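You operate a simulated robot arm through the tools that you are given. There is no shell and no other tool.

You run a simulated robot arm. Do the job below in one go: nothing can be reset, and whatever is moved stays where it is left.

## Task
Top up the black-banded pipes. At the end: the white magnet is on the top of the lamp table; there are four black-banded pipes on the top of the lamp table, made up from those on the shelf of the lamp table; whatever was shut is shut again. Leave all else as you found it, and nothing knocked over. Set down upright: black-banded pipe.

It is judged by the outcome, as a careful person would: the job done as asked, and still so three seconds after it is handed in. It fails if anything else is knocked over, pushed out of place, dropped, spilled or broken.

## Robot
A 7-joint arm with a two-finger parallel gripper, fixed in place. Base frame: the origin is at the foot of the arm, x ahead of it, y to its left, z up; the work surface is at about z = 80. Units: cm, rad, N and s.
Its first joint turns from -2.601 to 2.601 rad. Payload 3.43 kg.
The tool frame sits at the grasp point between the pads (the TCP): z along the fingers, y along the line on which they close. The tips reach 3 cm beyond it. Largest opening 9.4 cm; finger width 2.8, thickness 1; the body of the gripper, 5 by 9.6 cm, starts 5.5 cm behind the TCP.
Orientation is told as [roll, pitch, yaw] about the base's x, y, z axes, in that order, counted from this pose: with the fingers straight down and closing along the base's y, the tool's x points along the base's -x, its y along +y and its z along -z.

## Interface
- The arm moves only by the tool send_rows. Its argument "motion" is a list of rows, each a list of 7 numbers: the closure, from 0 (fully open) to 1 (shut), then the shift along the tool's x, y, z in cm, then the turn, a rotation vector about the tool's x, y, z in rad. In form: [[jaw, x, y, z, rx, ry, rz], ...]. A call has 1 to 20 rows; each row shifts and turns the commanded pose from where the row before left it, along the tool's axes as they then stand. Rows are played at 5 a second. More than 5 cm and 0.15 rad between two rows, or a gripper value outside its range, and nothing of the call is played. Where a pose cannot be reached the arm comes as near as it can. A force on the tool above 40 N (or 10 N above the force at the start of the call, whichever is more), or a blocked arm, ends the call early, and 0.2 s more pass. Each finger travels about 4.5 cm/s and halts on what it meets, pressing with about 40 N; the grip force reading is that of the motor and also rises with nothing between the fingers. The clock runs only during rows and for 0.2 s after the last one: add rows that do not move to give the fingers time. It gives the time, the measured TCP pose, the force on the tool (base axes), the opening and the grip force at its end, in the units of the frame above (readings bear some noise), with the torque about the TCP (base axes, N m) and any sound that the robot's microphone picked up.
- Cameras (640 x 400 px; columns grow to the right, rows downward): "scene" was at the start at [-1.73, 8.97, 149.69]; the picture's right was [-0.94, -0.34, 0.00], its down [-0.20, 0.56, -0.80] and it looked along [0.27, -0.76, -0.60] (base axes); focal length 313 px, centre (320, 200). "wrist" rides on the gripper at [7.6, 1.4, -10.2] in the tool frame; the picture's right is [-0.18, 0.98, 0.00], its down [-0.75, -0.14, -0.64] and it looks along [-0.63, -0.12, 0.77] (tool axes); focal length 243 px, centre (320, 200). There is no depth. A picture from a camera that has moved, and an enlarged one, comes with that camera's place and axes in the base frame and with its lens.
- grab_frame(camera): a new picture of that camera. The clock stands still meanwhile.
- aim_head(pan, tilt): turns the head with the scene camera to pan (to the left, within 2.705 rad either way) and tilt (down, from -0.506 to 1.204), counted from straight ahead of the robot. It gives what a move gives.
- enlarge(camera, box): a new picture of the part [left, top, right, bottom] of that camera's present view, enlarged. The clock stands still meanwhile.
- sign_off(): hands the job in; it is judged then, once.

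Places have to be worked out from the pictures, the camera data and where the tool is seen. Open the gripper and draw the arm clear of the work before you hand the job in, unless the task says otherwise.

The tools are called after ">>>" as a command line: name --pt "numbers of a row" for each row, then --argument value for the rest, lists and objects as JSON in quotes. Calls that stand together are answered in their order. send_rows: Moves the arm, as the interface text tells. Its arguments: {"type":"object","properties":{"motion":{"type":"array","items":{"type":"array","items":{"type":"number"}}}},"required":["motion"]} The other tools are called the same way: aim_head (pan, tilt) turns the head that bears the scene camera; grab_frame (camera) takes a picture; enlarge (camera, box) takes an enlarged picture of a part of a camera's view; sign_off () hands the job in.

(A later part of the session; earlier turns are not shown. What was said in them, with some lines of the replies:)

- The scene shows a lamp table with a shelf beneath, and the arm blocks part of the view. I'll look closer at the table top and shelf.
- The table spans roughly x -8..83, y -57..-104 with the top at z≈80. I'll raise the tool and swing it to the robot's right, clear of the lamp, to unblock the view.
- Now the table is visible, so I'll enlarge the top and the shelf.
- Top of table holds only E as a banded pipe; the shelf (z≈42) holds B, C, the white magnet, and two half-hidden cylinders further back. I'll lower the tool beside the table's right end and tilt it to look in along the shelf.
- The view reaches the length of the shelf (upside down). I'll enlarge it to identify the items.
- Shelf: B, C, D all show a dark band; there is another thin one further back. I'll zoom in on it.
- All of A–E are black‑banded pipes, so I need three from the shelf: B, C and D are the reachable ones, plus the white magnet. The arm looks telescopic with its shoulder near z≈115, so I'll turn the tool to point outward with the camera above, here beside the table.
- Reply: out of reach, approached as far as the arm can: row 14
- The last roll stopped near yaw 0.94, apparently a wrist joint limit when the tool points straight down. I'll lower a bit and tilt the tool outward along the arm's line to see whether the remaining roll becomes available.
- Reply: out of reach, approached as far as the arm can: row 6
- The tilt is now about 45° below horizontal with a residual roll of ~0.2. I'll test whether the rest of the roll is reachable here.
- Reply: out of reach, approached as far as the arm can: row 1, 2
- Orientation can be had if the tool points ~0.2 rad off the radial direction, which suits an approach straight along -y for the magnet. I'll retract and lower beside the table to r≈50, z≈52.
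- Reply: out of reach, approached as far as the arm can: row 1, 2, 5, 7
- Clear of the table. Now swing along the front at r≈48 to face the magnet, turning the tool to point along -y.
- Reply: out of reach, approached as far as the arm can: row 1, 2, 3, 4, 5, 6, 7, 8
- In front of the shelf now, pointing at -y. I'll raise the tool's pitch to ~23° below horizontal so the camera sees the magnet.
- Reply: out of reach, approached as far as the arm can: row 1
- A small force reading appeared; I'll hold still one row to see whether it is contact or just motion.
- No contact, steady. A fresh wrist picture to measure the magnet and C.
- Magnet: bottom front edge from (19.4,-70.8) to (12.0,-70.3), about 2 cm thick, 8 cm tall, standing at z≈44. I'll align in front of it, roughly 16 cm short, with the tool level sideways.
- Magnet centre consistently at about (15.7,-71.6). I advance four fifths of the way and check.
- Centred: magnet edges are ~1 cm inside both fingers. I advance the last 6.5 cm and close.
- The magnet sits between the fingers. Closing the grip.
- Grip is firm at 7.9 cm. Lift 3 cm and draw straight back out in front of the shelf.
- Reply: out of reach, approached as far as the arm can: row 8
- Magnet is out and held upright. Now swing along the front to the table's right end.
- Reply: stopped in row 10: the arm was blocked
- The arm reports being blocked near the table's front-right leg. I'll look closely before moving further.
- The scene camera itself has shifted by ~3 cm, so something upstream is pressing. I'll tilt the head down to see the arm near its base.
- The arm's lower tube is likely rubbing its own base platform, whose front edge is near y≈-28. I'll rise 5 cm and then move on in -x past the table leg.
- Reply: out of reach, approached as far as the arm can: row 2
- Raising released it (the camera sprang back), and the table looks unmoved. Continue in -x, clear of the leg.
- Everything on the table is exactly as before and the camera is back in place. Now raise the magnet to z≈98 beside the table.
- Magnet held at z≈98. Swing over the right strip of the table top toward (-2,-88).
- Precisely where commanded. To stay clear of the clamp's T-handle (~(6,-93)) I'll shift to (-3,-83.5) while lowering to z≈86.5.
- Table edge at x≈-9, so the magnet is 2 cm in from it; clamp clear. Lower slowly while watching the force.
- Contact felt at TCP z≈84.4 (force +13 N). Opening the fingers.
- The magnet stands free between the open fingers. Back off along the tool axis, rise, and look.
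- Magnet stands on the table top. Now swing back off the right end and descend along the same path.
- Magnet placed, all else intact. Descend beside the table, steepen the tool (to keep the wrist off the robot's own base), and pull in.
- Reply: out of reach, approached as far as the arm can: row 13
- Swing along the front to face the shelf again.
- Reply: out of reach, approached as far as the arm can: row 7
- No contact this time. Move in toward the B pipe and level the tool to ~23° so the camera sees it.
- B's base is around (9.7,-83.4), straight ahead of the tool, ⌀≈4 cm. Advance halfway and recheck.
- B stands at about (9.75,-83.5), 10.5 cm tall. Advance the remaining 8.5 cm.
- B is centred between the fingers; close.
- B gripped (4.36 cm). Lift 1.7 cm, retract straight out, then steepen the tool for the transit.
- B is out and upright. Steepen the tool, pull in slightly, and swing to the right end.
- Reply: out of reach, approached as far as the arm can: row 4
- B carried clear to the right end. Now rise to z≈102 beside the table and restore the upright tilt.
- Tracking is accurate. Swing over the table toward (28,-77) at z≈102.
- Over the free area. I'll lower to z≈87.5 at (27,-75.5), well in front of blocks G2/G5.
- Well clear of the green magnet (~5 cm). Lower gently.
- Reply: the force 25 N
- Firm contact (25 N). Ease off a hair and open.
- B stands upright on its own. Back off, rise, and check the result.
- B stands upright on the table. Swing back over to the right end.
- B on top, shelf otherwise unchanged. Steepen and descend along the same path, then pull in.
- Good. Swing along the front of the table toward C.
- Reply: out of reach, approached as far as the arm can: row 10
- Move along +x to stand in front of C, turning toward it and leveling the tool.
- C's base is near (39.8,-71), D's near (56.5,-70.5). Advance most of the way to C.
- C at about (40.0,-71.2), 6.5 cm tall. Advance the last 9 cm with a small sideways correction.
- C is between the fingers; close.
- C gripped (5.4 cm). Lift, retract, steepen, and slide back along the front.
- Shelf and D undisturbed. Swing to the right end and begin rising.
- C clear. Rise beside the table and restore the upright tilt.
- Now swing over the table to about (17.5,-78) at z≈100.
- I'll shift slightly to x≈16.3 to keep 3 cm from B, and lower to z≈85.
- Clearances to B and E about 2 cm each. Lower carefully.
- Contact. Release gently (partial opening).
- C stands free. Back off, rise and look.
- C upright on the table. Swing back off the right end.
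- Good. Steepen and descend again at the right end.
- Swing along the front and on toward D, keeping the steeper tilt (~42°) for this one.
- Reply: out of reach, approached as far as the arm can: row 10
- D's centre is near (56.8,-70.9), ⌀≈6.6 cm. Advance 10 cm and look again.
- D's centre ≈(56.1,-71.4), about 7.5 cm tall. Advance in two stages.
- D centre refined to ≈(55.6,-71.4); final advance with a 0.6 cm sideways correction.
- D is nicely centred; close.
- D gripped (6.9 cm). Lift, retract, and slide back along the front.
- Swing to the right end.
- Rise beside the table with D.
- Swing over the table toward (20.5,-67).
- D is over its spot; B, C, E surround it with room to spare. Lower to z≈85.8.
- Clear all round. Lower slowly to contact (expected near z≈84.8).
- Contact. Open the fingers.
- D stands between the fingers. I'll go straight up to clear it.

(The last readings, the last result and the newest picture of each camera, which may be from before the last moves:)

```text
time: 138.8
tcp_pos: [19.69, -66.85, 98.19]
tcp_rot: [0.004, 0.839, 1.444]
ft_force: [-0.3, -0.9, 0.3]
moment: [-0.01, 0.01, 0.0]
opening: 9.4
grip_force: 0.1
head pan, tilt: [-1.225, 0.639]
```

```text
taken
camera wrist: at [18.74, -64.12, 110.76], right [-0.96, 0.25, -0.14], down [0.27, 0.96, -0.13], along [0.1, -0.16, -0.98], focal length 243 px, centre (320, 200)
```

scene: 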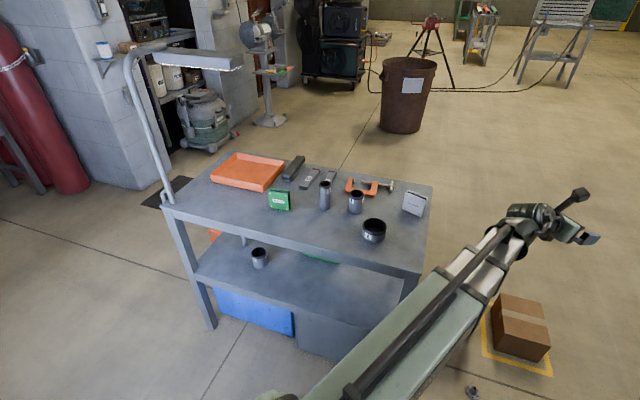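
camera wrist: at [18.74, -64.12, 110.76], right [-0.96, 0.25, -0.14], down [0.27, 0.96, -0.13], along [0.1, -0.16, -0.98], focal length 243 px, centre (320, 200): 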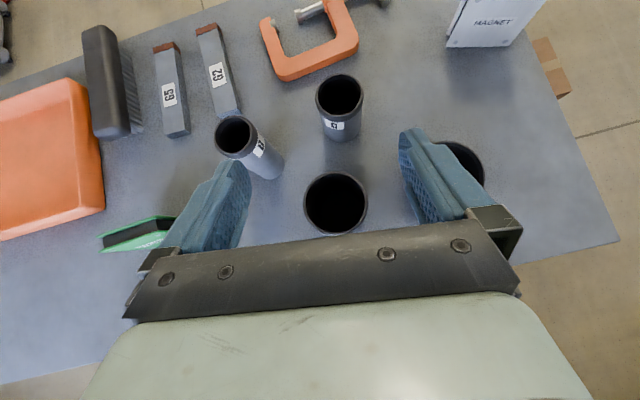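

All four pipes stand upright on top. Swing the arm away off the right end.

>>> send_rows --pt "0 1.16 3.53 1.296 -0.0367 0 0.0329" --pt "0 1.16 3.53 1.296 -0.0367 0 0.0329" --pt "0 1.16 3.53 1.296 -0.0367 0 0.0329" --pt "0 1.16 3.53 1.296 -0.0367 0 0.0329" --pt "0 1.16 3.53 1.296 -0.0367 0 0.0329" --pt "0 1.16 3.53 1.296 -0.0367 0 0.0329" --pt "0 1.16 3.53 1.296 -0.0367 0 0.0329" --pt "0 1.16 3.53 1.296 -0.0367 0 0.0329" --pt "0 1.16 3.53 1.296 -0.0367 0 0.0329" --pt "0 1.16 3.53 1.296 -0.0367 0 0.0329" --pt "0 1.16 3.53 1.296 -0.0367 0 0.0329" --pt "0 1.16 3.53 1.296 -0.0367 0 0.0329" --pt "0 1.16 3.53 1.296 -0.0367 0 0.0329" --pt "0 1.16 3.53 1.296 -0.0367 0 0.0329" --pt "0 1.16 3.53 1.296 -0.0367 0 0.0329" --pt "0 0 0 0 0 0 0"

>>> grab_frame --camera "scene"

>>> enlarge --camera "scene" --box '[240, 140, 440, 260]'

>>> enlarge --camera "scene" --box '[140, 190, 440, 380]'

```text
time: 142.2
tcp_pos: [-38.08, -65.86, 97.97]
tcp_rot: [0.001, 0.84, 0.701]
ft_force: [0.2, 0.8, -0.7]
moment: [0.0, -0.01, 0.0]
opening: 9.39
grip_force: 0.0
head pan, tilt: [-1.225, 0.639]
```

```text
taken
```

scene: 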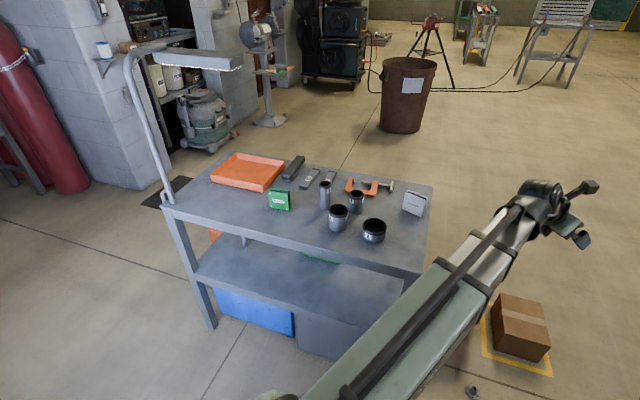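

```text
3.20 times, centred on (340, 200) of scene
camera zoom: at [-1.73, 8.97, 149.7], right [-0.94, -0.34, 0.0], down [-0.2, 0.56, -0.8], along [0.27, -0.76, -0.6], focal length 1002 px, centre (256, 200)
```

zoom: 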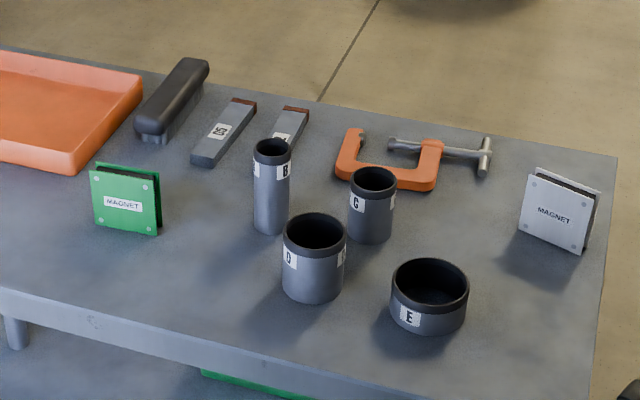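

```text
2.11 times, centred on (290, 285) of scene
camera zoom: at [-1.73, 8.97, 149.7], right [-0.94, -0.34, 0.0], down [-0.2, 0.56, -0.8], along [0.27, -0.76, -0.6], focal length 659 px, centre (383, 21)
```

zoom: 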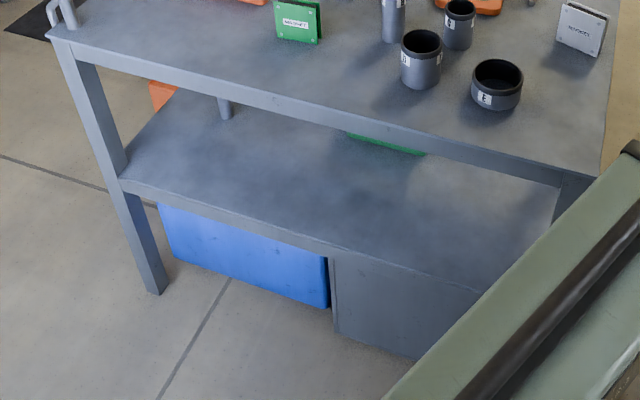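

Pipes B, C, D and E stand upright on the top with both magnets. A is still on the shelf, everything else is in its original place, and nothing was opened. The gripper is open and clear of the table, so I'm handing in.

>>> sign_off

```text
The job is handed in.
```

The lamp table now has four black-banded pipes standing upright on top. E was already there, and I brought up B, C and D from the shelf. The white magnet is also on top, standing near the right end.

- **Left in place:** Pipe A, also black-banded, is still on the shelf because only three were needed. The final pictures show nothing else moved on the table top or the parts of the shelf in view.
- **Shut items:** I opened nothing, so there was nothing to shut again.
- **One incident:** While carrying the magnet past the table's front-right leg, the arm was blocked for a moment. I think it rubbed against the robot's own base. I raised it and carried on. Pictures straight afterwards showed the table and everything on it in the same place as before.

I opened the gripper and swung the arm clear of the table's right end before handing in.
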